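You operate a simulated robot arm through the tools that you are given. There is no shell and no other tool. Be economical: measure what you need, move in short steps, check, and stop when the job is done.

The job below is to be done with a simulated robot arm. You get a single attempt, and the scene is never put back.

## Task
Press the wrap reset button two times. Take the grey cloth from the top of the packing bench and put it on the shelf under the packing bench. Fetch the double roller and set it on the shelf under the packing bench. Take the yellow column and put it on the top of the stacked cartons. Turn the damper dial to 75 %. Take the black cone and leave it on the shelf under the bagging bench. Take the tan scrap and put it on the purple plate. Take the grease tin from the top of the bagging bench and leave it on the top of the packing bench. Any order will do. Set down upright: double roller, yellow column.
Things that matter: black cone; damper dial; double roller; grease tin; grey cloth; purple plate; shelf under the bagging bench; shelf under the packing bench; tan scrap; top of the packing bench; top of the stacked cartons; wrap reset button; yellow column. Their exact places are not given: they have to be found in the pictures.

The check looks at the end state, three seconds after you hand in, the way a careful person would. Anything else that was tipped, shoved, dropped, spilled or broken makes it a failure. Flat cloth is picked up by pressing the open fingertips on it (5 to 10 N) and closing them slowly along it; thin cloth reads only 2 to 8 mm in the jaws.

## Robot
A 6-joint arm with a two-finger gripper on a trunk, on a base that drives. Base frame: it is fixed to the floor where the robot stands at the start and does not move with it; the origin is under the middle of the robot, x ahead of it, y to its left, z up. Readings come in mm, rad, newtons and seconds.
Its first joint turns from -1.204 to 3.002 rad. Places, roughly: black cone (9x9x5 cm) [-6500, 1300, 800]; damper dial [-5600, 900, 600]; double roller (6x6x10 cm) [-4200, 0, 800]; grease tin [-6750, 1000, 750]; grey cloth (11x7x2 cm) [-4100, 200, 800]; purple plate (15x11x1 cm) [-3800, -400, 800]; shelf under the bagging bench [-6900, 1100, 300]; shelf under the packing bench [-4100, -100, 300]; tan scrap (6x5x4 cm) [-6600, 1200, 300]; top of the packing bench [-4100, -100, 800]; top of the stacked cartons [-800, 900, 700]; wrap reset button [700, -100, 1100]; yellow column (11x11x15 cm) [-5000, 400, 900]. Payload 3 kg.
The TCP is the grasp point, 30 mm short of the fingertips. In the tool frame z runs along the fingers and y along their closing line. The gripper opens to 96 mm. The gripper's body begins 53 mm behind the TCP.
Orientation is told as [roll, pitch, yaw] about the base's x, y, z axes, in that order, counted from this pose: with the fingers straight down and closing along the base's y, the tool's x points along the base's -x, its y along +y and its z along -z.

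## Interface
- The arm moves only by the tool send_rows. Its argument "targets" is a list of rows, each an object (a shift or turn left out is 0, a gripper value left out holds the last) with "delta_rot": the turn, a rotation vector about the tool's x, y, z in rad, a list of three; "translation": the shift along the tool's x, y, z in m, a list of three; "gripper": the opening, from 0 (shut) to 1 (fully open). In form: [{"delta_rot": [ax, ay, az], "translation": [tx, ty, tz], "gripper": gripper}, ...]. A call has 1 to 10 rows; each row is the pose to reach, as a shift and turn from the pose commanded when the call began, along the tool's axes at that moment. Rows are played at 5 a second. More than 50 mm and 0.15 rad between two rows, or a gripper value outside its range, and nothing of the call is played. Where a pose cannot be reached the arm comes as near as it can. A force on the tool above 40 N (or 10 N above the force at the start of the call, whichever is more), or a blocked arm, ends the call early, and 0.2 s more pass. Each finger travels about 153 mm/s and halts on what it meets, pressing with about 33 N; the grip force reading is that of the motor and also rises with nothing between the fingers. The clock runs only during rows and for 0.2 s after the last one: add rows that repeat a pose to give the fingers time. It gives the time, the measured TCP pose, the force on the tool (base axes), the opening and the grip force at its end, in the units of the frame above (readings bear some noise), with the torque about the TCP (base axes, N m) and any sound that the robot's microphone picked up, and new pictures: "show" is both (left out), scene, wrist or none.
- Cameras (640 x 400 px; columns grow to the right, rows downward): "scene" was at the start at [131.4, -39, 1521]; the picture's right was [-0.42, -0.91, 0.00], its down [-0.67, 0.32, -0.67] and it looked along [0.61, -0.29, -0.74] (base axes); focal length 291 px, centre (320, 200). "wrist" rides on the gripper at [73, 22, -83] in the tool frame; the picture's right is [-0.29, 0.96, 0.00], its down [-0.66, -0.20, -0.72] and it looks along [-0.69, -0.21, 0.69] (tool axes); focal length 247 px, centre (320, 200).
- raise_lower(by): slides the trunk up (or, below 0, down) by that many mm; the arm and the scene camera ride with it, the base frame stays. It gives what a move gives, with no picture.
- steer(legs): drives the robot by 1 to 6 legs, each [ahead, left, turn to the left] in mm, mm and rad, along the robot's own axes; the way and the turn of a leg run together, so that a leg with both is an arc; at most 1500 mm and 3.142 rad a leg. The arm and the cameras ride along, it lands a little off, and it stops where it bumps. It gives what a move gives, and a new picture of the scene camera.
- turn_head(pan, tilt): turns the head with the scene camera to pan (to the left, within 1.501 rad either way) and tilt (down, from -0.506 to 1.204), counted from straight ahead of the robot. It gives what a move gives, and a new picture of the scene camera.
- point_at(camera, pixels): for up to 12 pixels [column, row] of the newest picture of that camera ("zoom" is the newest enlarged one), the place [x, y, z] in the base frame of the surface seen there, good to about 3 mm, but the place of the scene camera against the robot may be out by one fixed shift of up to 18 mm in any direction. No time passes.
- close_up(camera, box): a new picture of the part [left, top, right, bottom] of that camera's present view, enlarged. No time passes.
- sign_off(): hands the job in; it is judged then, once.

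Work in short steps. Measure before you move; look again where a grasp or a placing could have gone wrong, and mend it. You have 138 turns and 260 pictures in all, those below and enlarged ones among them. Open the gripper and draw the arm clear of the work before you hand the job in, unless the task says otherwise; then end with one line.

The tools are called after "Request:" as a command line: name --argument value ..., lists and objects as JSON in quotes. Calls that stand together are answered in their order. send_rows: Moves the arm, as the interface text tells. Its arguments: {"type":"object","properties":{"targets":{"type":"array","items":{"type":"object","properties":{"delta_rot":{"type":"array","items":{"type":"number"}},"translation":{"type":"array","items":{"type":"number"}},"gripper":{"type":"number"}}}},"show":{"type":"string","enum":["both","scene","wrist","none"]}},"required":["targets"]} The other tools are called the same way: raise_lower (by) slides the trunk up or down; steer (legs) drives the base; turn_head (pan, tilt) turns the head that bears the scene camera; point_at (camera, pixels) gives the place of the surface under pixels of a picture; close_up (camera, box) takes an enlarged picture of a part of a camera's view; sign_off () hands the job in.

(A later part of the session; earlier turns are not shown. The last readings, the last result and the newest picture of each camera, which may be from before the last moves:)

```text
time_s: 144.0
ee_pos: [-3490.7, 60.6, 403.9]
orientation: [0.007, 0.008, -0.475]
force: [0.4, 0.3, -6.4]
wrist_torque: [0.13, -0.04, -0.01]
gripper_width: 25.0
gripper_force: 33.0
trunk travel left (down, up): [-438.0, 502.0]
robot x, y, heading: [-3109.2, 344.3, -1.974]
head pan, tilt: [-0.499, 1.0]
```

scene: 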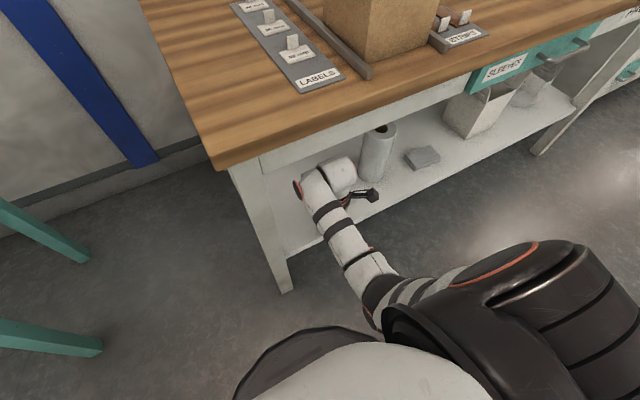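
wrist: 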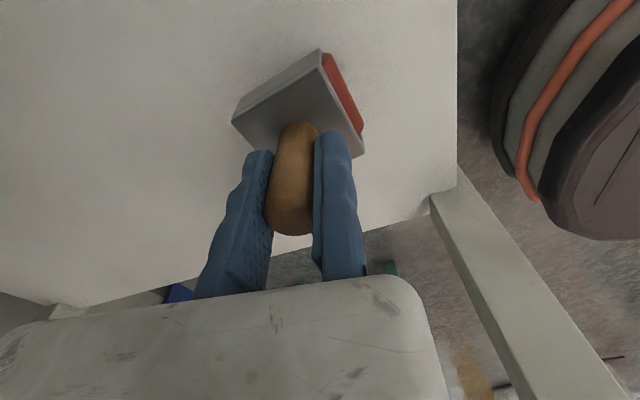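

Elbow is well clear now. I drive in 130 mm.

Request:
steer --legs '[[130, 0, 0]]'

Request:
send_rows --targets '[{"translation": [0, 0, 0]}]' --show "wrist"

```text
time_s: 145.3
ee_pos: [-3540.4, -60.7, 404.2]
orientation: [0.006, 0.008, -0.47]
force: [0.7, 0.1, -6.2]
wrist_torque: [0.1, 0.0, -0.02]
gripper_width: 24.8
gripper_force: 32.8
trunk travel left (down, up): [-438.0, 502.0]
robot x, y, heading: [-3162.6, 223.6, -1.973]
head pan, tilt: [-0.499, 1.0]
```

scene: 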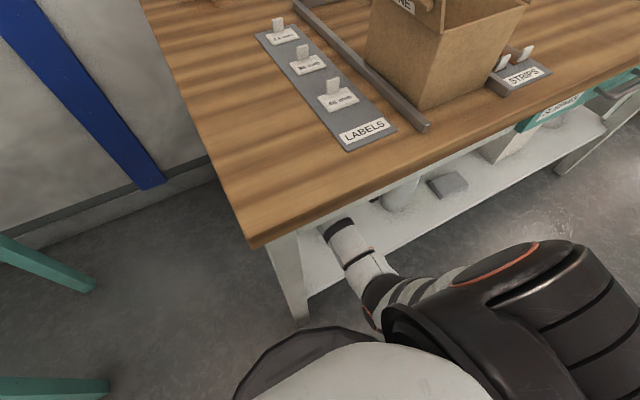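

```text
time_s: 145.7
ee_pos: [-3538.2, -59.3, 403.3]
orientation: [0.007, 0.009, -0.472]
force: [-0.2, 0.0, -5.8]
wrist_torque: [0.09, 0.0, -0.02]
gripper_width: 25.0
gripper_force: 33.0
trunk travel left (down, up): [-438.0, 502.0]
robot x, y, heading: [-3159.2, 226.2, -1.968]
head pan, tilt: [-0.499, 1.0]
```

wrist: 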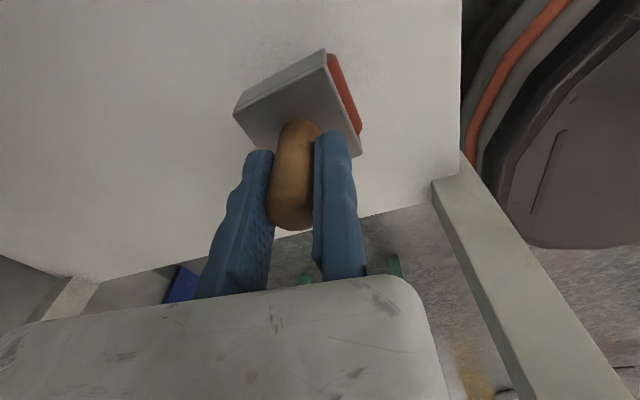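

I check the roller's margin to the shelf's edges.

Request:
point_at --camera "wrist" --pixels '[[400, 203], [230, 240], [460, 100], [355, 155], [240, 112], [200, 150], [420, 100]]'

```text
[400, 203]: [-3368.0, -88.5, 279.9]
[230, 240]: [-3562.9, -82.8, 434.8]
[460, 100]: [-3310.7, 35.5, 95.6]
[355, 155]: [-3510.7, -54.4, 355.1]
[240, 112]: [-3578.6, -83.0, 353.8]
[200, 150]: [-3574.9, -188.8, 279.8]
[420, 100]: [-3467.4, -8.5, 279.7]
```

Margins are 100+ mm. I lower the roller onto the shelf with the arm.

Request:
send_rows --targets '[{"translation": [0, 0, 0.02]}, {"translation": [0, 0, 0.032]}, {"translation": [0, 0, 0.037]}, {"translation": [0, 0, 0.04]}, {"translation": [0, 0, 0.042]}, {"translation": [0, 0, 0.042]}]' --show "wrist"

```text
time_s: 147.1
ee_pos: [-3539.6, -58.5, 364.3]
orientation: [0.001, 0.012, -0.472]
force: [-1.6, 1.3, 27.8]
wrist_torque: [-0.07, 0.1, 0.12]
gripper_width: 24.8
gripper_force: 32.6
trunk travel left (down, up): [-438.0, 502.0]
robot x, y, heading: [-3161.2, 226.8, -1.972]
head pan, tilt: [-0.499, 1.0]
```

wrist: 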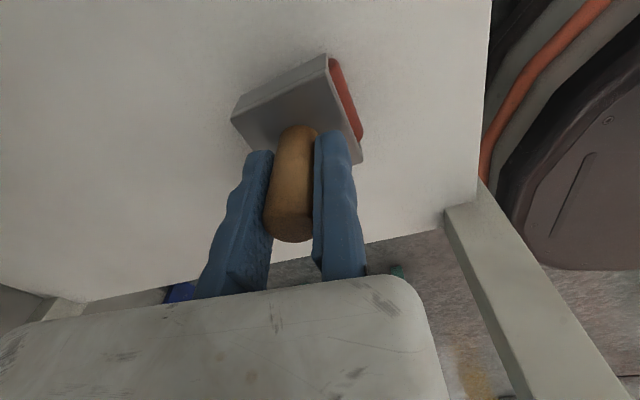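

Set down. I ease up, release and rise straight.

Request:
send_rows --targets '[{"translation": [0, 0, -0.003]}, {"translation": [0, 0, -0.003], "gripper": 0.32}, {"translation": [0, 0, -0.003], "gripper": 0.45}, {"translation": [0, 0.008, -0.003], "gripper": 0.6}, {"translation": [0, 0.008, -0.03]}, {"translation": [0, 0.008, -0.06]}, {"translation": [0, 0.008, -0.085]}, {"translation": [0, 0.008, -0.085]}]' --show "wrist"

```text
time_s: 148.9
ee_pos: [-3535.8, -53.5, 448.5]
orientation: [0.006, 0.009, -0.471]
force: [0.1, 0.0, 0.4]
wrist_torque: [-0.02, 0.01, -0.02]
gripper_width: 57.7
gripper_force: 0.1
trunk travel left (down, up): [-438.0, 502.0]
robot x, y, heading: [-3160.8, 228.1, -1.972]
head pan, tilt: [-0.499, 1.0]
```

wrist: 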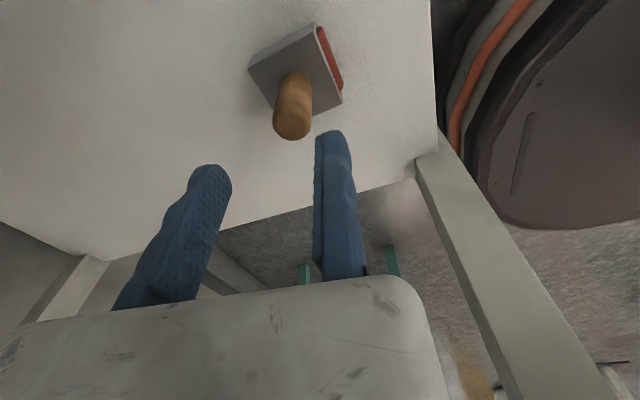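

Roller stands upright on the shelf. I back out, raise the trunk somewhat, turn along the aisle and drive towards the machine and bagging area.

Request:
steer --legs '[[-350, 0, 0], [0, 0, -1.56], [1300, 0, 0]]'

Request:
raise_lower --by 400

Request:
turn_head --pan 0.3 --tilt 0.35

```text
time_s: 161.0
ee_pos: [-4523.1, 1381.9, 447.7]
orientation: [0.003, 0.009, -2.009]
force: [-0.2, -0.1, 0.7]
wrist_torque: [-0.03, 0.01, 0.01]
gripper_width: 57.5
gripper_force: 0.1
trunk travel left (down, up): [-438.0, 502.0]
robot x, y, heading: [-4232.8, 1017.1, 2.772]
head pan, tilt: [-0.499, 1.0]
```

scene: 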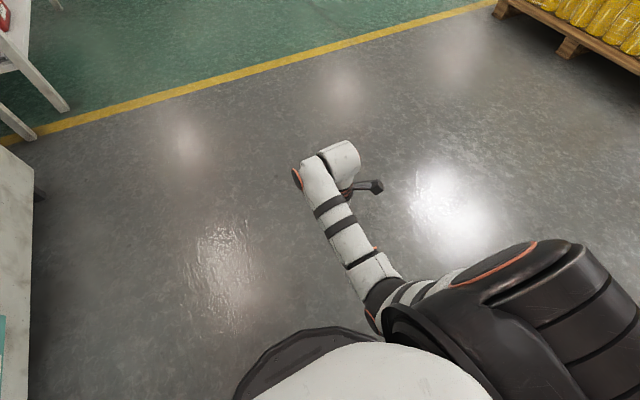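

```text
time_s: 164.8
ee_pos: [-4523.9, 1381.9, 849.1]
orientation: [0.005, 0.008, -2.009]
force: [1.0, 0.5, 0.3]
wrist_torque: [0.01, 0.02, 0.02]
gripper_width: 57.7
gripper_force: 0.1
trunk travel left (down, up): [-838.0, 102.0]
robot x, y, heading: [-4229.1, 1013.1, 2.775]
head pan, tilt: [-0.499, 1.0]
```

```text
time_s: 165.9
ee_pos: [-4522.4, 1381.9, 848.3]
orientation: [0.005, 0.009, -2.011]
force: [-0.3, -0.9, 0.0]
wrist_torque: [-0.01, -0.01, 0.0]
gripper_width: 57.6
gripper_force: 0.0
trunk travel left (down, up): [-838.0, 102.0]
robot x, y, heading: [-4231.9, 1018.6, 2.778]
head pan, tilt: [0.3, 0.351]
```

scene: 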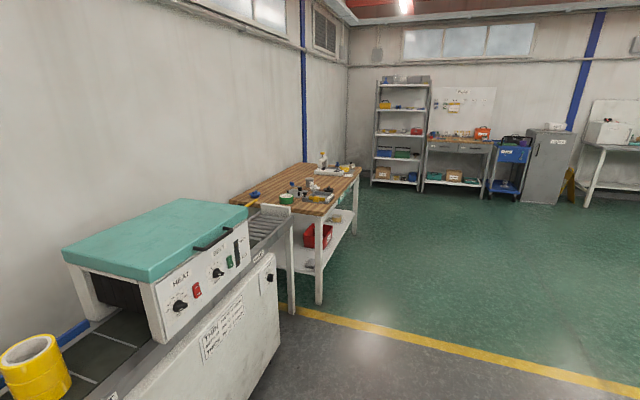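

I see the shrink machine with HEAT controls, a knob low on its cabinet (268,277), and the bagging bench beyond. I enlarge and measure.

Request:
close_up --camera "scene" --box '[150, 180, 310, 380]'

Request:
close_up --camera "scene" --box '[230, 140, 370, 290]'

Request:
point_at --camera "scene" --pixels '[[268, 277], [230, 320], [280, 345], [255, 370], [40, 370], [30, 340], [320, 195], [350, 180], [295, 300], [320, 290], [353, 235], [280, 260]]'

```text
2.00 times, centred on (230, 280) of scene
```

zoom: 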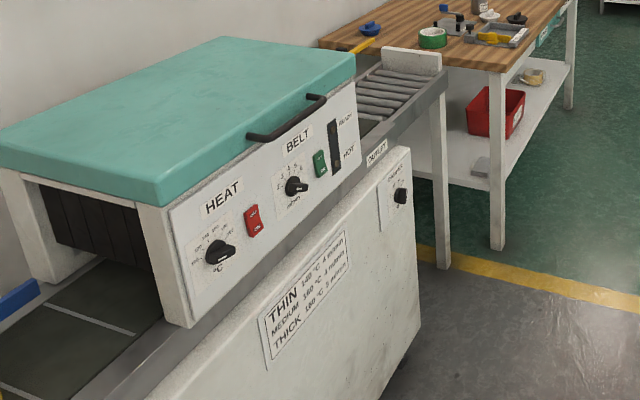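

```text
2.67 times, centred on (300, 215) of scene
```

zoom: 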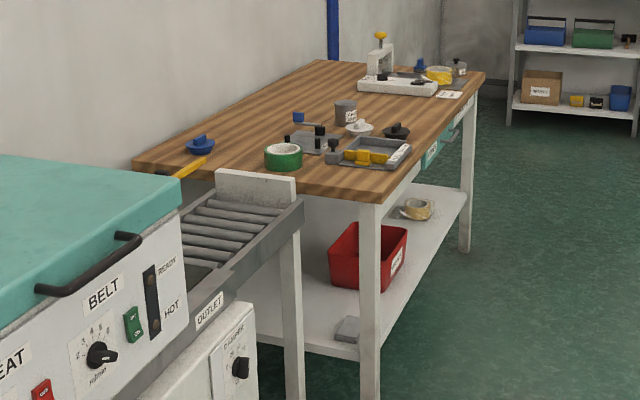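

```text
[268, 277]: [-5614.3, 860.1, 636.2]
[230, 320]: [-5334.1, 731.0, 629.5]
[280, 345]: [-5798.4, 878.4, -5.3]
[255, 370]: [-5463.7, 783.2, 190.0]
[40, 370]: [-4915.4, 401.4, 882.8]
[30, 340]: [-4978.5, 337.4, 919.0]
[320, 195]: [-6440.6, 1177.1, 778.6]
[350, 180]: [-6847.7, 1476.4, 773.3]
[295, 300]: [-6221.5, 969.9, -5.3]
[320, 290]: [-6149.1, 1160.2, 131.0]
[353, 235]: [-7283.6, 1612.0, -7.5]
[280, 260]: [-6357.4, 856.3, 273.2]
```

Damper dial is the knob at (-5614,860,636) on the cabinet front. I'd like to read its scale, so I zoom as tightly as possible.

Request:
close_up --camera "scene" --box '[245, 255, 295, 300]'

Request:
close_up --camera "scene" --box '[295, 165, 345, 210]'

```text
8.89 times, centred on (270, 278) of scene
```

zoom: 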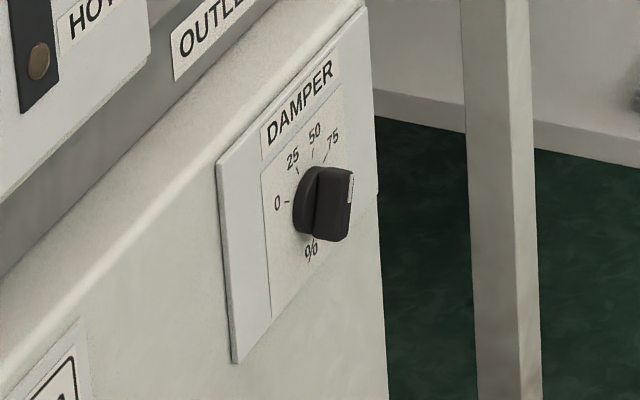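

```text
8.89 times, centred on (320, 188) of scene
```

zoom: 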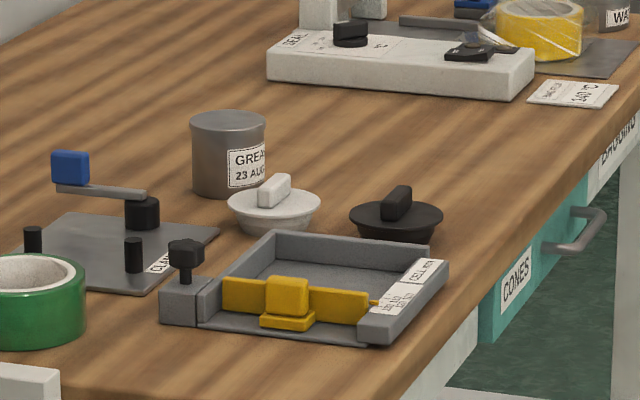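

Grease tin and black cone are on the bagging bench. First the damper dial (0 at left, 50 at top, 75 upper right): I drive to stand in front of it.

Request:
steer --legs '[[1220, -73, 0], [0, 0, 1.948]]'

Request:
turn_head --pan -0.4 --tilt 0.75

Request:
close_up --camera "scene" --box '[200, 120, 440, 300]'

```text
time_s: 176.7
ee_pos: [-5589.4, 1104.9, 848.2]
orientation: [0.007, 0.008, -0.074]
force: [-0.3, 0.5, 0.1]
wrist_torque: [-0.01, 0.0, -0.02]
gripper_width: 57.5
gripper_force: 0.0
trunk travel left (down, up): [-838.0, 102.0]
robot x, y, heading: [-5353.9, 1510.6, -1.572]
head pan, tilt: [0.3, 0.351]
```

scene: 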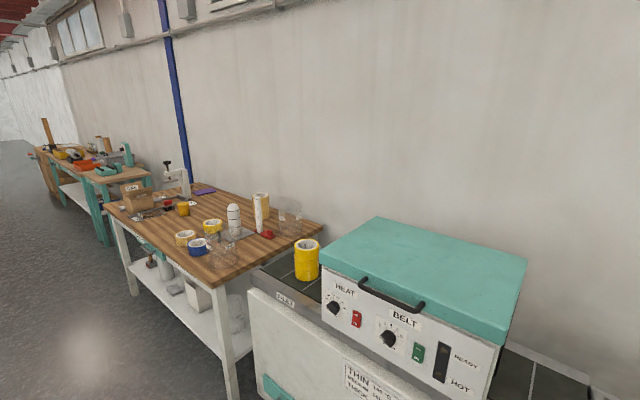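

```text
time_s: 177.8
ee_pos: [-5588.1, 1105.9, 848.1]
orientation: [0.005, 0.008, -0.073]
force: [0.0, 0.8, 0.3]
wrist_torque: [0.03, 0.0, 0.0]
gripper_width: 57.6
gripper_force: 0.1
trunk travel left (down, up): [-838.0, 102.0]
robot x, y, heading: [-5350.3, 1511.2, -1.575]
head pan, tilt: [-0.4, 0.75]
```

scene: 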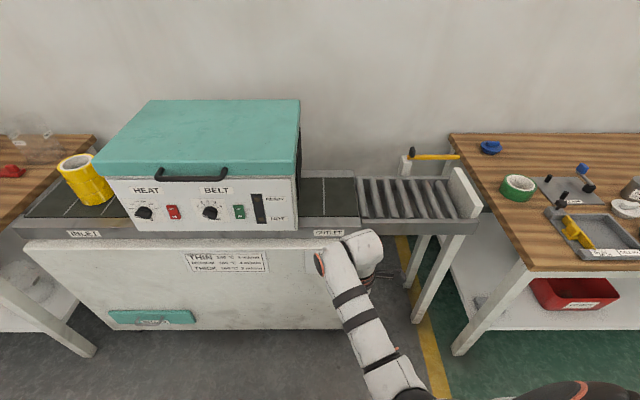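

```text
2.22 times, centred on (320, 210) of scene
```

zoom: 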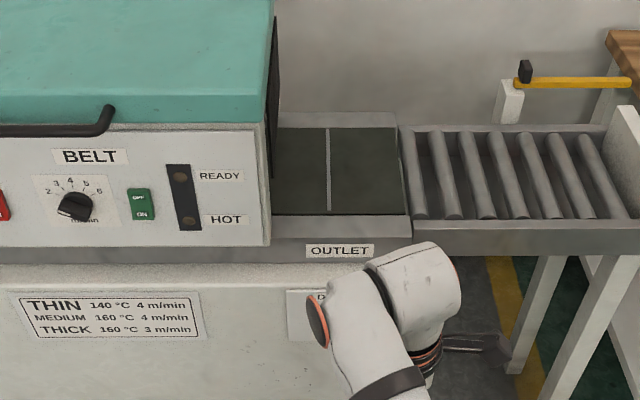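

The arm hides the dial. I first swing the tool to face the panel squarely while raising it, then pitch it up.

Request:
send_rows --targets '[{"delta_rot": [0, 0, 0.107], "translation": [0, 0, -0.04]}, {"delta_rot": [0, 0, 0.213], "translation": [0, -0.01, -0.08]}, {"delta_rot": [0, 0, 0.319], "translation": [0, -0.02, -0.12]}, {"delta_rot": [0, 0, 0.319], "translation": [0, -0.02, -0.12]}]' --show "none"

Request:
send_rows --targets '[{"delta_rot": [0.13, 0, 0], "translation": [0, -0.01, -0.035]}, {"delta_rot": [0.26, 0, 0], "translation": [0, -0.02, -0.07]}, {"delta_rot": [0.39, 0, 0], "translation": [0, -0.03, -0.105]}, {"delta_rot": [0.52, 0, 0], "translation": [0, -0.04, -0.14]}, {"delta_rot": [0.65, 0, 0], "translation": [0, -0.05, -0.175]}, {"delta_rot": [0.78, 0, 0], "translation": [0, -0.06, -0.21]}, {"delta_rot": [0.91, 0, 0], "translation": [0, -0.06, -0.245]}, {"delta_rot": [1.04, 0, 0], "translation": [0, -0.06, -0.28]}, {"delta_rot": [1.17, 0, 0], "translation": [0, -0.06, -0.315]}, {"delta_rot": [1.3, 0, 0], "translation": [0, -0.06, -0.35]}]' --show "both"

```text
time_s: 178.8
ee_pos: [-5594.0, 1064.4, 924.8]
orientation: [0.003, 0.01, -0.393]
force: [0.0, 0.6, 0.0]
wrist_torque: [0.01, -0.02, -0.01]
gripper_width: 57.6
gripper_force: 0.0
out of reach, approached as far as the arm can: row 2, 3, 4
trunk travel left (down, up): [-838.0, 102.0]
robot x, y, heading: [-5349.2, 1506.4, -1.572]
head pan, tilt: [-0.4, 0.75]
```

```text
time_s: 181.0
ee_pos: [-5611.8, 1008.9, 1275.8]
orientation: [-1.298, 0.009, -0.393]
force: [-0.4, 0.0, 0.0]
wrist_torque: [-0.01, -0.01, -0.01]
gripper_width: 57.7
gripper_force: 0.1
trunk travel left (down, up): [-838.0, 102.0]
robot x, y, heading: [-5351.8, 1508.1, -1.565]
head pan, tilt: [-0.4, 0.75]
```

scene: 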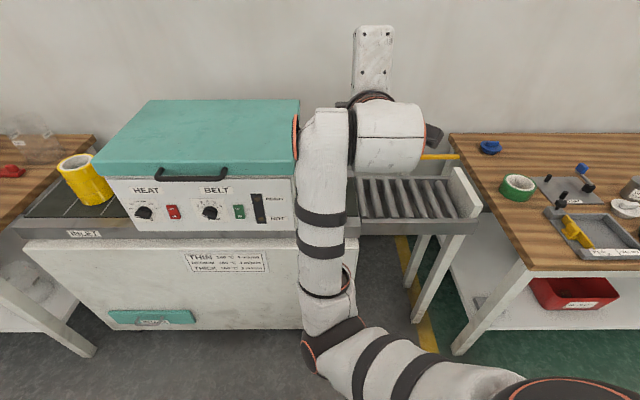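
wrist: 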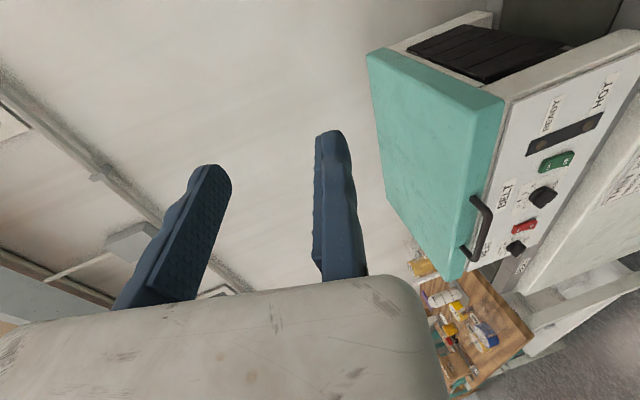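

Excellent, full tracking. I complete the pitch to horizontal and lower the trunk to the dial's height.

Request:
send_rows --targets '[{"delta_rot": [0.135, 0, 0], "translation": [0, -0.01, 0]}, {"delta_rot": [0.27, 0, 0], "translation": [0, -0.02, 0.0]}, {"delta_rot": [0.27, 0, 0], "translation": [0, -0.02, 0.0]}]' --show "none"

Request:
raise_lower --by -400

Request:
raise_lower --by -210

Request:
send_rows --targets '[{"translation": [0, 0, 0]}]' --show "both"

```text
time_s: 181.8
ee_pos: [-5615.0, 1002.3, 1294.7]
orientation: [-1.568, 0.008, -0.393]
force: [0.6, -0.1, -0.2]
wrist_torque: [0.04, 0.01, -0.02]
gripper_width: 57.6
gripper_force: 0.0
trunk travel left (down, up): [-838.0, 102.0]
robot x, y, heading: [-5352.3, 1508.6, -1.572]
head pan, tilt: [-0.4, 0.75]
```

```text
time_s: 185.6
ee_pos: [-5613.2, 1002.1, 895.6]
orientation: [-1.567, 0.01, -0.394]
force: [0.5, -0.3, -0.7]
wrist_torque: [0.01, 0.0, -0.02]
gripper_width: 57.5
gripper_force: 0.1
trunk travel left (down, up): [-438.0, 502.0]
robot x, y, heading: [-5348.5, 1510.4, -1.569]
head pan, tilt: [-0.4, 0.75]
```

```text
time_s: 187.9
ee_pos: [-5613.1, 1002.4, 685.1]
orientation: [-1.567, 0.009, -0.394]
force: [-0.5, 0.2, 0.1]
wrist_torque: [-0.01, 0.0, 0.0]
gripper_width: 57.6
gripper_force: 0.0
trunk travel left (down, up): [-228.0, 712.0]
robot x, y, heading: [-5351.8, 1512.4, -1.57]
head pan, tilt: [-0.4, 0.75]
```

```text
time_s: 188.3
ee_pos: [-5613.7, 1002.1, 684.2]
orientation: [-1.568, 0.01, -0.392]
force: [-0.4, -0.5, 0.3]
wrist_torque: [-0.04, 0.02, 0.01]
gripper_width: 57.5
gripper_force: 0.0
trunk travel left (down, up): [-228.0, 712.0]
robot x, y, heading: [-5354.3, 1510.5, -1.576]
head pan, tilt: [-0.4, 0.75]
```

scene: 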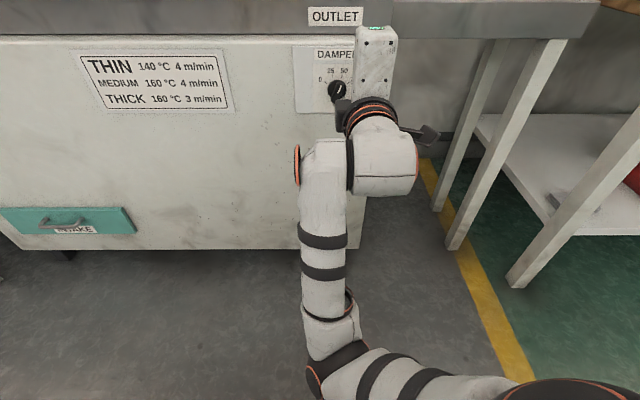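
wrist: 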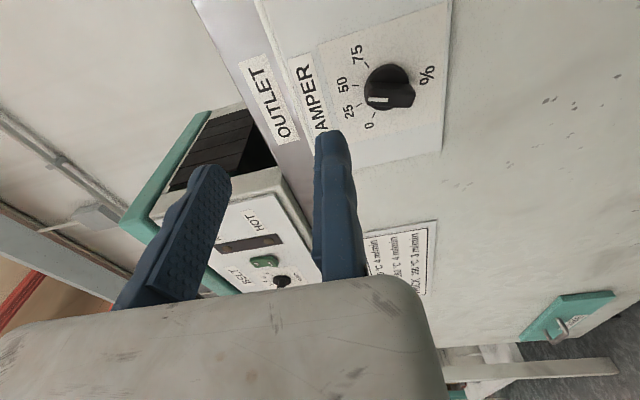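

Request:
close_up --camera "wrist" --box '[320, 20, 460, 150]'

Request:
close_up --camera "scene" --box '[290, 40, 370, 110]'

Request:
point_at --camera "wrist" --pixels '[[378, 99], [388, 85], [400, 95], [370, 128], [342, 88], [357, 55], [426, 76], [425, 50], [425, 120], [412, 98]]'

```text
3.08 times, centred on (390, 85) of wrist
```

zoom: 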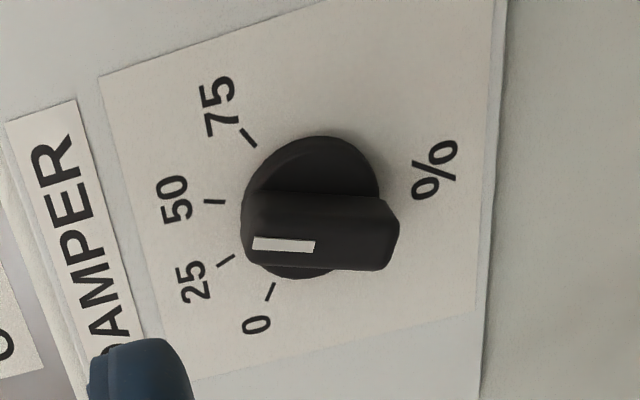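

```text
5.71 times, centred on (330, 75) of scene
```

zoom: 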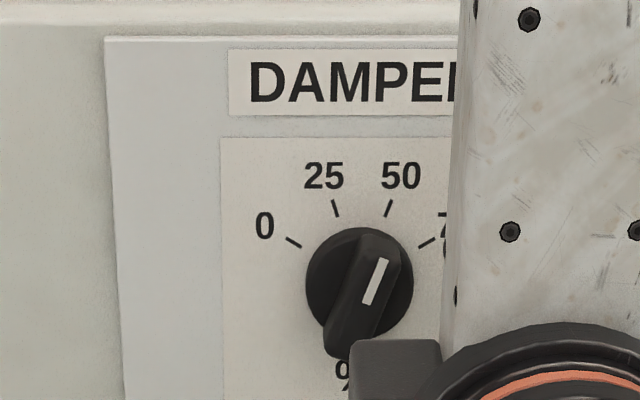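

```text
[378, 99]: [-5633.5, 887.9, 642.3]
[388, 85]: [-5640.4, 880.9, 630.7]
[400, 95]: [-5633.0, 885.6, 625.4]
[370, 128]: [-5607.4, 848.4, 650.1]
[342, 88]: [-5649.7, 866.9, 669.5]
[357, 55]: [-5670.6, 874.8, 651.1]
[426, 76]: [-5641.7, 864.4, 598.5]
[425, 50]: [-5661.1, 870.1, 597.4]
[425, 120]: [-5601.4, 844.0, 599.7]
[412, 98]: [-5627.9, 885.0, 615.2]
```

Scale is symmetric: 0 at −58°, 25 at −19°, 50 at +19°, 75 at +58°. The white mark is at +19°, so the dial reads 50% now and must turn about 38.5° clockwise. I turn the tool +1.90 rad about its axis so the fingers straddle the bar.

Request:
send_rows --targets '[{"delta_rot": [0, 0, 0.146], "gripper": 0.6}, {"delta_rot": [0, 0, 0.292]}, {"delta_rot": [0, 0, 0.438]}, {"delta_rot": [0, 0, 0.584]}, {"delta_rot": [0, 0, 0.73]}, {"delta_rot": [0, 0, 0.876]}, {"delta_rot": [0, 0, 1.022]}, {"delta_rot": [0, 0, 1.168]}, {"delta_rot": [0, 0, 1.314]}, {"delta_rot": [0, 0, 1.46]}]' --show "none"

Request:
send_rows --targets '[{"delta_rot": [0, 0, 0.146]}, {"delta_rot": [0, 0, 0.292]}, {"delta_rot": [0, 0, 0.44]}, {"delta_rot": [0, 0, 0.44]}]' --show "wrist"

```text
time_s: 190.5
ee_pos: [-5613.9, 1003.1, 684.3]
orientation: [-1.538, -1.452, -0.425]
force: [0.4, 0.1, 0.3]
wrist_torque: [0.02, 0.01, -0.01]
gripper_width: 57.5
gripper_force: 0.1
trunk travel left (down, up): [-228.0, 712.0]
robot x, y, heading: [-5352.8, 1508.0, -1.575]
head pan, tilt: [-0.4, 0.75]
```

```text
time_s: 191.5
ee_pos: [-5614.8, 1002.3, 683.9]
orientation: [1.558, -1.248, 2.761]
force: [-0.3, 0.3, -0.4]
wrist_torque: [0.01, -0.02, 0.01]
gripper_width: 57.3
gripper_force: 0.0
trunk travel left (down, up): [-228.0, 712.0]
robot x, y, heading: [-5349.4, 1509.0, -1.573]
head pan, tilt: [-0.4, 0.75]
```

wrist: 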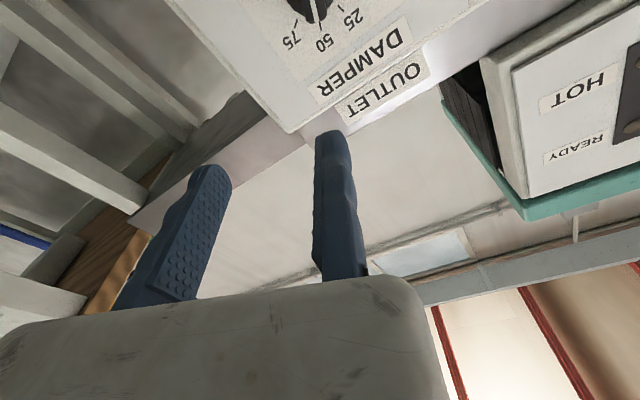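

Rotated as wanted. I move to a pre-grip point about 50 mm in front of the knob.

Request:
send_rows --targets '[{"translation": [0.031, 0.008, 0.02]}, {"translation": [0.0615, 0.0157, 0.0456]}, {"translation": [0.0615, 0.0157, 0.0456]}]' --show "wrist"

```text
time_s: 192.3
ee_pos: [-5600.1, 947.6, 630.3]
orientation: [1.559, -1.251, 2.759]
force: [0.1, 0.3, 0.8]
wrist_torque: [-0.01, 0.03, -0.01]
gripper_width: 57.7
gripper_force: 0.2
trunk travel left (down, up): [-228.0, 712.0]
robot x, y, heading: [-5354.4, 1511.0, -1.571]
head pan, tilt: [-0.4, 0.75]
```

wrist: 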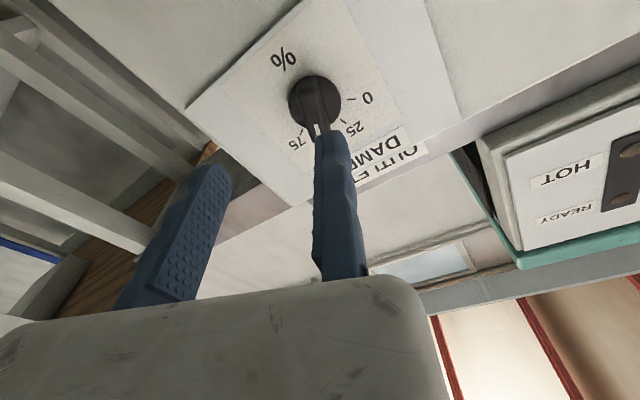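

I re-measure the bar from here.

Request:
point_at --camera "wrist" --pixels '[[318, 90], [318, 105], [320, 124], [308, 100], [328, 100], [295, 100], [338, 100], [330, 140], [345, 160], [270, 100]]'

Request:
close_up --camera "wrist" --box '[260, 50, 380, 150]'

```text
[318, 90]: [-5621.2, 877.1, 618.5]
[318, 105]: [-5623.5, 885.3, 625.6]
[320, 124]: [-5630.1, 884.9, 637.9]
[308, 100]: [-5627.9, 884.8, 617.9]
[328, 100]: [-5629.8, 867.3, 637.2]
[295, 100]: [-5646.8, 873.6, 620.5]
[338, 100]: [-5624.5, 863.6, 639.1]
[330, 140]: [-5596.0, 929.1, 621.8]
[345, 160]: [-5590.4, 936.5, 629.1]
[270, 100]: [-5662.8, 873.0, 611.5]
```

```text
4.00 times, centred on (320, 100) of wrist
```

zoom: 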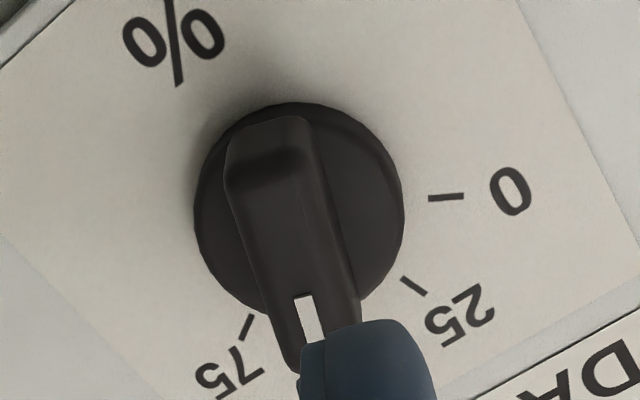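

Bar centre ≈(-5631,886,629), about 12 mm thick, right where planned. I shift 4 mm for clearance and advance so the fingers straddle the bar.

Request:
send_rows --targets '[{"translation": [0, 0.004, 0.015]}, {"translation": [0, 0.004, 0.03]}, {"translation": [0, 0.004, 0.038]}, {"translation": [0, 0.004, 0.044]}, {"translation": [0, 0.004, 0.048]}]' --show "both"

```text
time_s: 193.5
ee_pos: [-5613.0, 901.6, 631.9]
orientation: [1.558, -1.251, 2.764]
force: [0.0, 0.5, 0.3]
wrist_torque: [0.0, 0.0, 0.01]
gripper_width: 57.5
gripper_force: 0.0
trunk travel left (down, up): [-228.0, 712.0]
robot x, y, heading: [-5348.0, 1509.0, -1.57]
head pan, tilt: [-0.4, 0.75]
```

scene: 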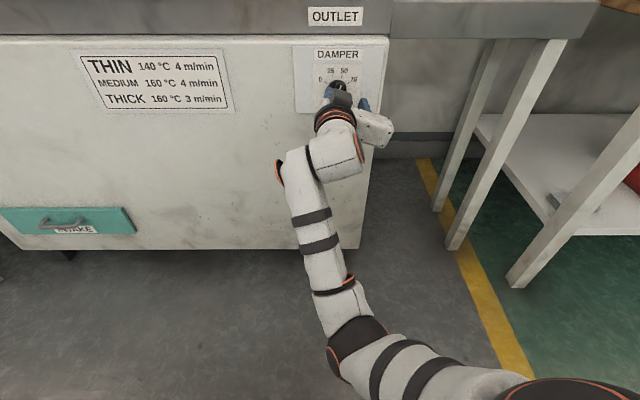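
wrist: 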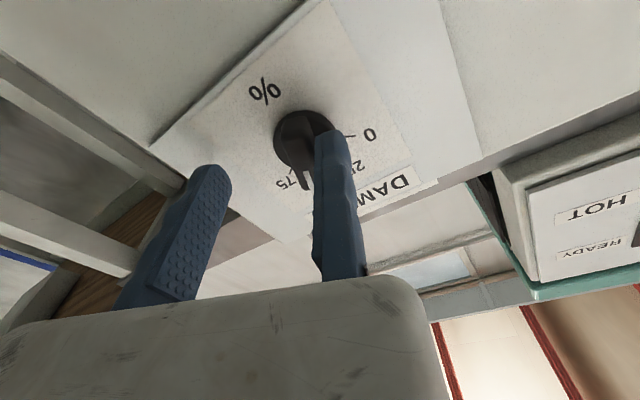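

No contact and the bar is between the fingers. I close gradually.

Request:
send_rows --targets '[{"gripper": 0.45}, {"gripper": 0.35}, {"gripper": 0.27}, {"gripper": 0.2}, {"gripper": 0.15}, {"gripper": 0.1}, {"gripper": 0.1}]' --show "both"

Request:
close_up --camera "scene" --box '[290, 40, 400, 120]'

```text
time_s: 195.1
ee_pos: [-5615.7, 900.8, 632.5]
orientation: [1.557, -1.252, 2.761]
force: [-5.0, 3.5, -0.1]
wrist_torque: [0.09, -0.01, -0.16]
gripper_width: 16.3
gripper_force: 5.6
trunk travel left (down, up): [-228.0, 712.0]
robot x, y, heading: [-5351.5, 1506.7, -1.571]
head pan, tilt: [-0.4, 0.75]
```

scene: 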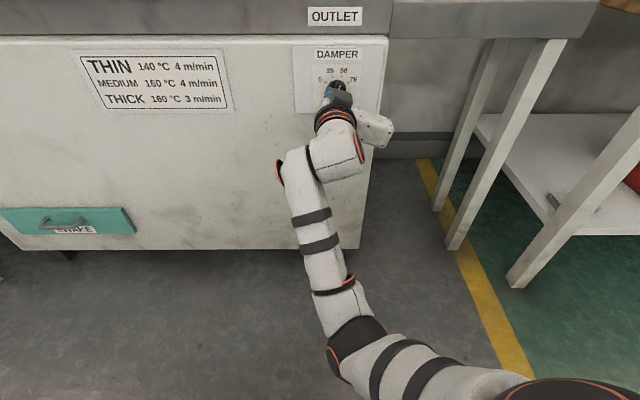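
wrist: 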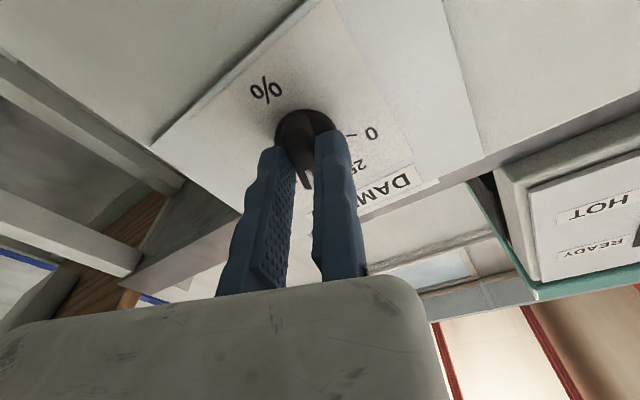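

```text
5.00 times, centred on (345, 80) of scene
```

zoom: 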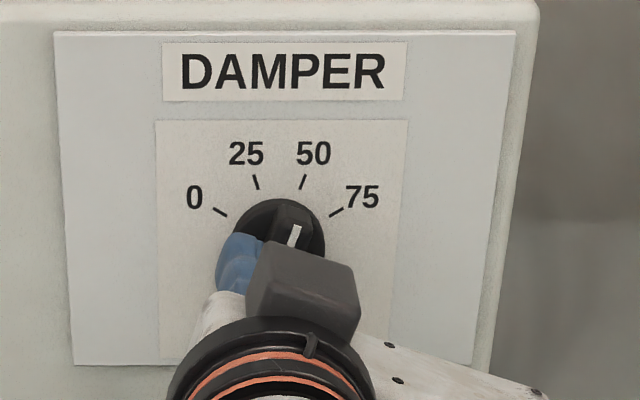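

The bar is gripped (16 mm) and the mark still reads 50. I rotate 38.5° clockwise about the knob's axis.

Request:
send_rows --targets '[{"delta_rot": [0, 0, 0.134], "translation": [-0.0011, -0.0001, 0]}, {"delta_rot": [0, 0, 0.268], "translation": [-0.0021, -0.0003, 0]}, {"delta_rot": [0, 0, 0.403], "translation": [-0.0031, -0.0006, 0]}, {"delta_rot": [0, 0, 0.537], "translation": [-0.0041, -0.0011, 0]}, {"delta_rot": [0, 0, 0.672], "translation": [-0.005, -0.0017, 0]}, {"delta_rot": [0, 0, 0.672], "translation": [-0.005, -0.0017, 0]}]' --show "scene"

Request:
close_up --camera "scene" --box '[300, 50, 390, 110]'

```text
time_s: 196.5
ee_pos: [-5616.1, 902.9, 636.1]
orientation: [1.568, -0.577, 2.754]
force: [1.1, -2.5, 2.2]
wrist_torque: [0.49, -0.2, 1.01]
gripper_width: 14.8
gripper_force: 44.8
trunk travel left (down, up): [-228.0, 712.0]
robot x, y, heading: [-5355.1, 1513.0, -1.576]
head pan, tilt: [-0.4, 0.75]
```

scene: 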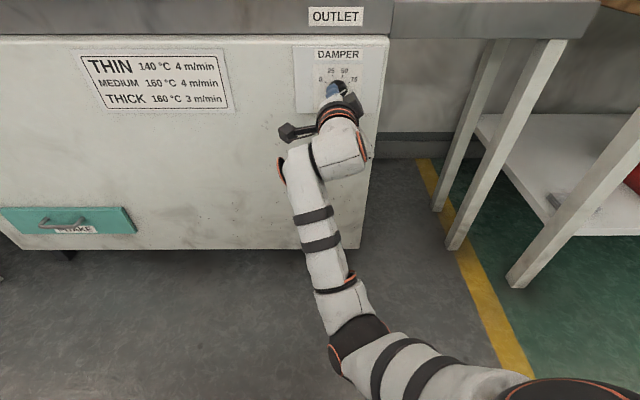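

```text
6.67 times, centred on (345, 80) of scene
```

zoom: 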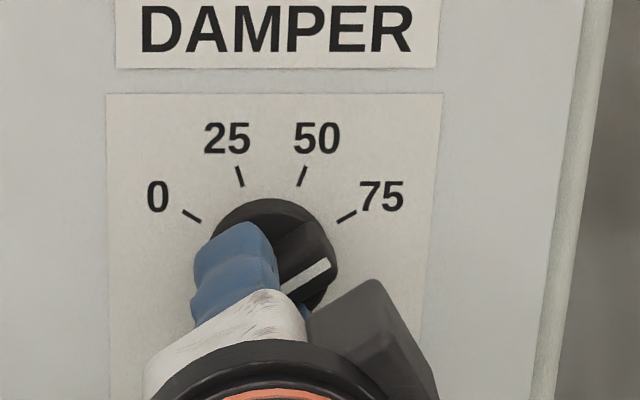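

The mark looks close to 75 but perhaps a few degrees short. I zoom tighter before correcting.

Request:
close_up --camera "scene" --box '[325, 65, 360, 90]'

```text
16.00 times, centred on (342, 78) of scene
```

zoom: 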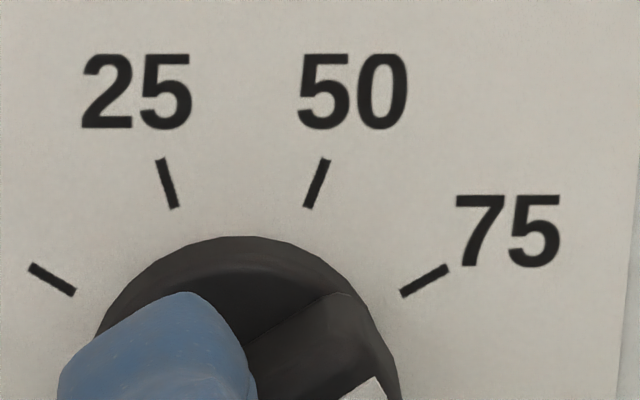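

Bar's edge is parallel to the 75 tick (≈60°). I release and retreat to verify.

Request:
send_rows --targets '[{"gripper": 0.25}, {"gripper": 0.4}, {"translation": [0, 0.003, 0], "gripper": 0.55}, {"translation": [0, 0.003, -0.03]}, {"translation": [0, 0.003, -0.07]}, {"translation": [0, 0.003, -0.11]}, {"translation": [0, 0.003, -0.11]}]' --show "wrist"

Request:
close_up --camera "scene" --box '[300, 50, 390, 110]'

```text
time_s: 198.1
ee_pos: [-5615.5, 1002.8, 684.9]
orientation: [1.724, -0.658, 2.599]
force: [0.2, 0.4, 0.6]
wrist_torque: [0.03, -0.03, -0.02]
gripper_width: 52.6
gripper_force: 0.2
out of reach, approached as far as the arm can: row 6, 7
trunk travel left (down, up): [-228.0, 712.0]
robot x, y, heading: [-5350.3, 1508.4, -1.57]
head pan, tilt: [-0.4, 0.75]
stopped in row 7: the arm was blocked; the commanded pose is now the measured one
```

wrist: 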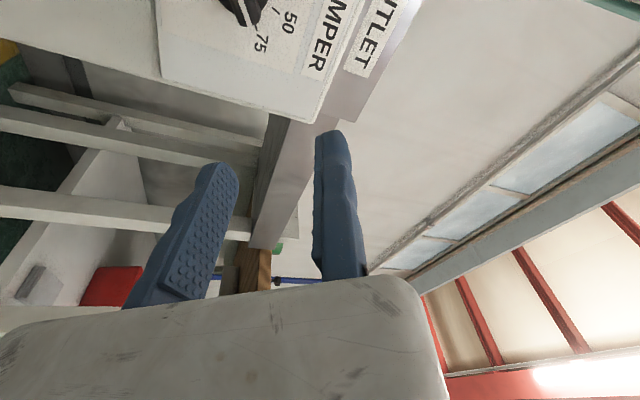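

```text
6.67 times, centred on (345, 80) of scene
```

zoom: 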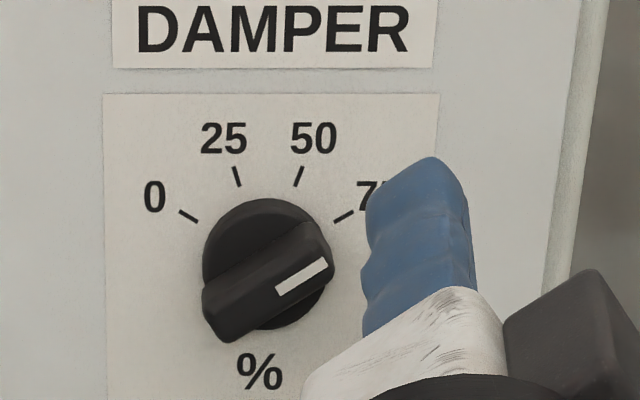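

The dial reads 75 exactly (mark parallel to the tick). I back away, and fold the tool down again while lowering the hand relative to the trunk.

Request:
steer --legs '[[-300, 0, 0]]'

Request:
raise_lower --by 400

Request:
send_rows --targets '[{"delta_rot": [0.115, 0.09, 0], "translation": [0.022, -0.028, -0.01]}, {"delta_rot": [0.23, 0.18, 0], "translation": [0.044, -0.057, -0.02]}, {"delta_rot": [0.345, 0.27, 0], "translation": [0.067, -0.085, -0.03]}, {"delta_rot": [0.46, 0.36, 0], "translation": [0.089, -0.114, -0.04]}, {"delta_rot": [0.575, 0.45, 0], "translation": [0.111, -0.142, -0.05]}, {"delta_rot": [0.69, 0.54, 0], "translation": [0.133, -0.17, -0.06]}, {"delta_rot": [0.805, 0.63, 0], "translation": [0.155, -0.199, -0.07]}, {"delta_rot": [0.92, 0.72, 0], "translation": [0.178, -0.227, -0.08]}, {"delta_rot": [1.035, 0.81, 0], "translation": [0.2, -0.256, -0.09]}, {"delta_rot": [1.15, 0.9, 0], "translation": [0.222, -0.284, -0.099]}]' --show "none"

Request:
send_rows --targets '[{"delta_rot": [0.09, 0.07, 0]}, {"delta_rot": [0.183, 0.143, 0]}, {"delta_rot": [0.183, 0.143, 0]}]' --show "none"

```text
time_s: 200.1
ee_pos: [-5613.6, 1300.1, 683.2]
orientation: [1.722, -0.661, 2.603]
force: [0.2, 0.3, -0.8]
wrist_torque: [0.03, 0.05, -0.01]
gripper_width: 53.0
gripper_force: 0.1
trunk travel left (down, up): [-228.0, 712.0]
robot x, y, heading: [-5348.0, 1808.0, -1.569]
head pan, tilt: [-0.4, 0.75]
```

scene: 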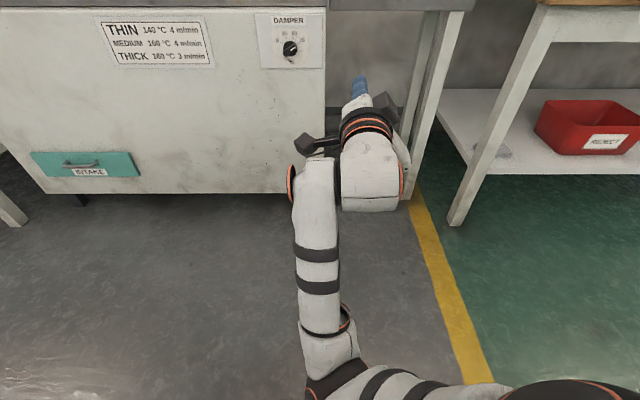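

```text
time_s: 203.9
ee_pos: [-5615.7, 1300.2, 1083.5]
orientation: [1.723, -0.659, 2.601]
force: [0.1, 0.6, 0.0]
wrist_torque: [0.01, 0.0, 0.0]
gripper_width: 52.3
gripper_force: 0.1
trunk travel left (down, up): [-628.0, 312.0]
robot x, y, heading: [-5351.9, 1804.3, -1.576]
head pan, tilt: [-0.4, 0.75]
```

```text
time_s: 206.1
ee_pos: [-5589.5, 1350.3, 715.1]
orientation: [0.18, -0.138, -2.938]
force: [-0.7, -1.2, -0.2]
wrist_torque: [-0.01, -0.03, -0.03]
gripper_width: 52.7
gripper_force: 0.0
trunk travel left (down, up): [-628.0, 312.0]
robot x, y, heading: [-5353.3, 1804.0, -1.569]
head pan, tilt: [-0.4, 0.75]
```

```text
time_s: 206.9
ee_pos: [-5589.3, 1350.7, 715.1]
orientation: [-0.006, 0.002, -2.925]
force: [0.1, 0.3, 0.2]
wrist_torque: [-0.01, -0.03, -0.03]
gripper_width: 52.8
gripper_force: 0.0
trunk travel left (down, up): [-628.0, 312.0]
robot x, y, heading: [-5353.6, 1806.3, -1.565]
head pan, tilt: [-0.4, 0.75]
```

Tool is down again. I back a little, slide right to the bagging bench and square up to it.

Request:
steer --legs '[[-150, 0, 0], [0, -680, 0], [0, 0, -0.398]]'

Request:
raise_lower --by 260

Request:
turn_head --pan -0.3 --tilt 0.7

```text
time_s: 212.8
ee_pos: [-6414.7, 1617.4, 715.2]
orientation: [-0.003, 0.001, 2.973]
force: [-0.1, 0.1, 0.0]
wrist_torque: [-0.03, 0.01, -0.03]
gripper_width: 52.7
gripper_force: 0.0
trunk travel left (down, up): [-628.0, 312.0]
robot x, y, heading: [-6023.4, 1952.7, -1.953]
head pan, tilt: [-0.4, 0.75]
```

scene: 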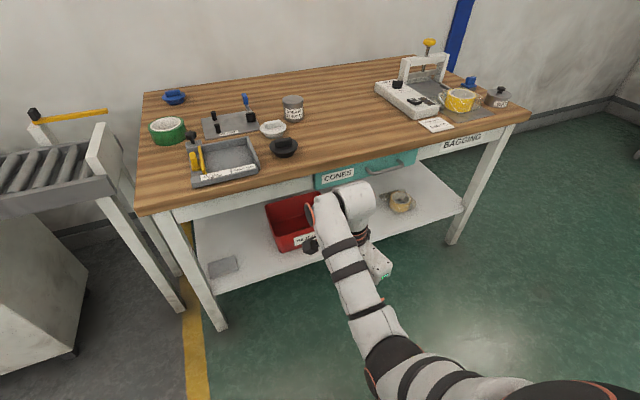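

```text
time_s: 215.5
ee_pos: [-6416.3, 1616.3, 975.4]
orientation: [-0.003, 0.002, 2.973]
force: [-0.7, 0.2, -0.3]
wrist_torque: [-0.03, -0.02, -0.02]
gripper_width: 52.9
gripper_force: 0.1
trunk travel left (down, up): [-888.0, 52.0]
robot x, y, heading: [-6019.5, 1952.6, -1.955]
head pan, tilt: [-0.4, 0.75]
```

```text
time_s: 216.1
ee_pos: [-6416.0, 1618.2, 975.5]
orientation: [-0.005, 0.002, 2.973]
force: [0.1, 0.0, 0.2]
wrist_torque: [-0.01, 0.03, 0.01]
gripper_width: 52.7
gripper_force: 0.1
trunk travel left (down, up): [-888.0, 52.0]
robot x, y, heading: [-6024.1, 1949.6, -1.95]
head pan, tilt: [-0.3, 0.7]
```

scene: 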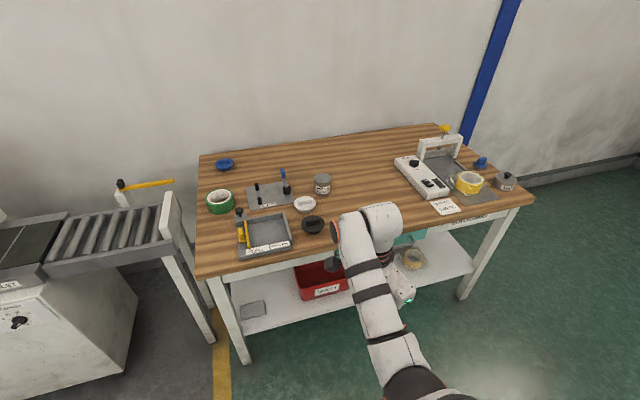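

I measure the items and zoom on the shelf's tan item (413,258).

Request:
point_at --camera "scene" --pixels '[[313, 222], [313, 230], [305, 225], [322, 176], [322, 186], [413, 258], [425, 268], [197, 278], [360, 245], [532, 198], [250, 310], [450, 262]]'

Request:
close_up --camera "scene" --box '[230, 150, 350, 260]'

Request:
close_up --camera "scene" --box '[360, 210, 480, 320]'

```text
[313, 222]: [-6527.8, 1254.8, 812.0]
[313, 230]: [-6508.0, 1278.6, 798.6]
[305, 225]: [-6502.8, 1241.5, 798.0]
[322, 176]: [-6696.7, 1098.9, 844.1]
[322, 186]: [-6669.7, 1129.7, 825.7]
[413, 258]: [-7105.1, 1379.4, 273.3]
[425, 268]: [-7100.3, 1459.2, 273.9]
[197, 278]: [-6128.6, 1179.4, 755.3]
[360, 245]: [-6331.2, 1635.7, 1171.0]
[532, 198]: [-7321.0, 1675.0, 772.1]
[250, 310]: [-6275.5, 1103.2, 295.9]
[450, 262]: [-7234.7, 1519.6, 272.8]
```

```text
3.64 times, centred on (290, 205) of scene
```

zoom: 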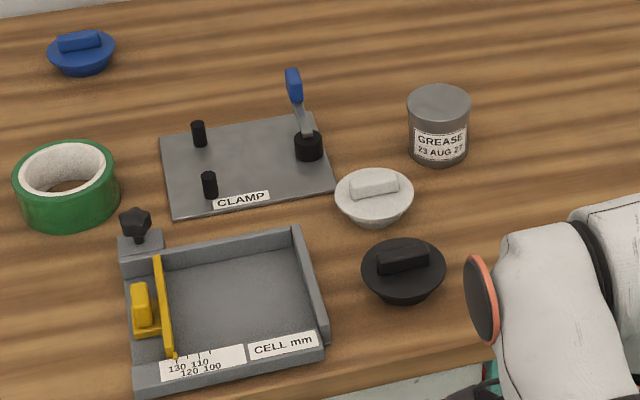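

```text
3.64 times, centred on (420, 265) of scene
```

zoom: 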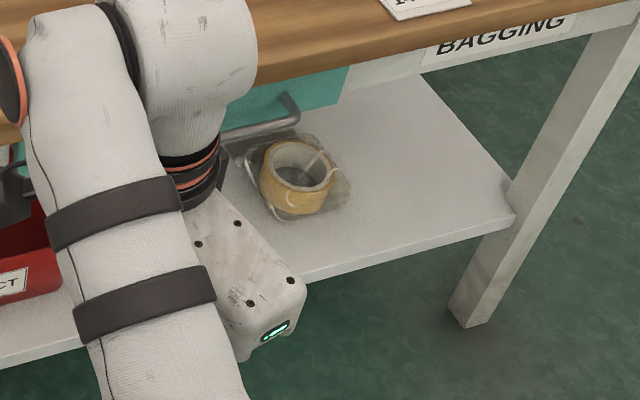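

The tan scrap isn't that tape; it's probably in or near the red bin. First the cone: I drive so the hand is above it and view with the wrist camera.

Request:
steer --legs '[[0, 25, 0], [365, 0, 0]]'

Request:
send_rows --targets '[{"translation": [0, 0, 0], "gripper": 0.6}]' --show "wrist"

```text
time_s: 218.9
ee_pos: [-6528.8, 1274.6, 975.4]
orientation: [-0.003, 0.001, 2.969]
force: [-0.7, 0.1, -0.2]
wrist_torque: [0.02, 0.04, 0.01]
gripper_width: 52.7
gripper_force: 0.0
trunk travel left (down, up): [-888.0, 52.0]
robot x, y, heading: [-6137.1, 1604.2, -1.956]
head pan, tilt: [-0.3, 0.7]
```

scene: 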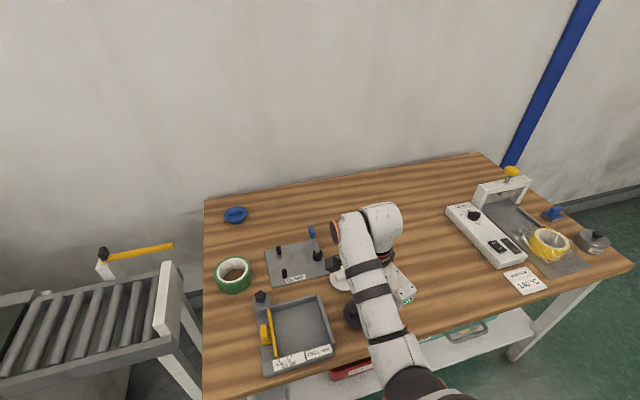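

```text
time_s: 219.3
ee_pos: [-6529.6, 1276.4, 975.6]
orientation: [-0.003, 0.0, 2.97]
force: [0.3, 0.6, -0.4]
wrist_torque: [-0.03, 0.03, 0.01]
gripper_width: 57.6
gripper_force: 0.0
trunk travel left (down, up): [-888.0, 52.0]
robot x, y, heading: [-6133.6, 1604.5, -1.956]
head pan, tilt: [-0.3, 0.7]
```

wrist: 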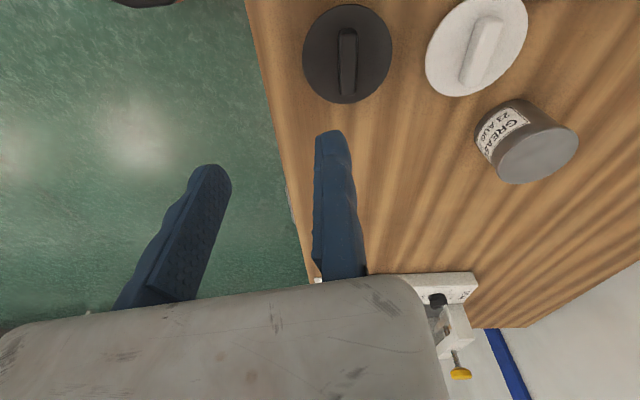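

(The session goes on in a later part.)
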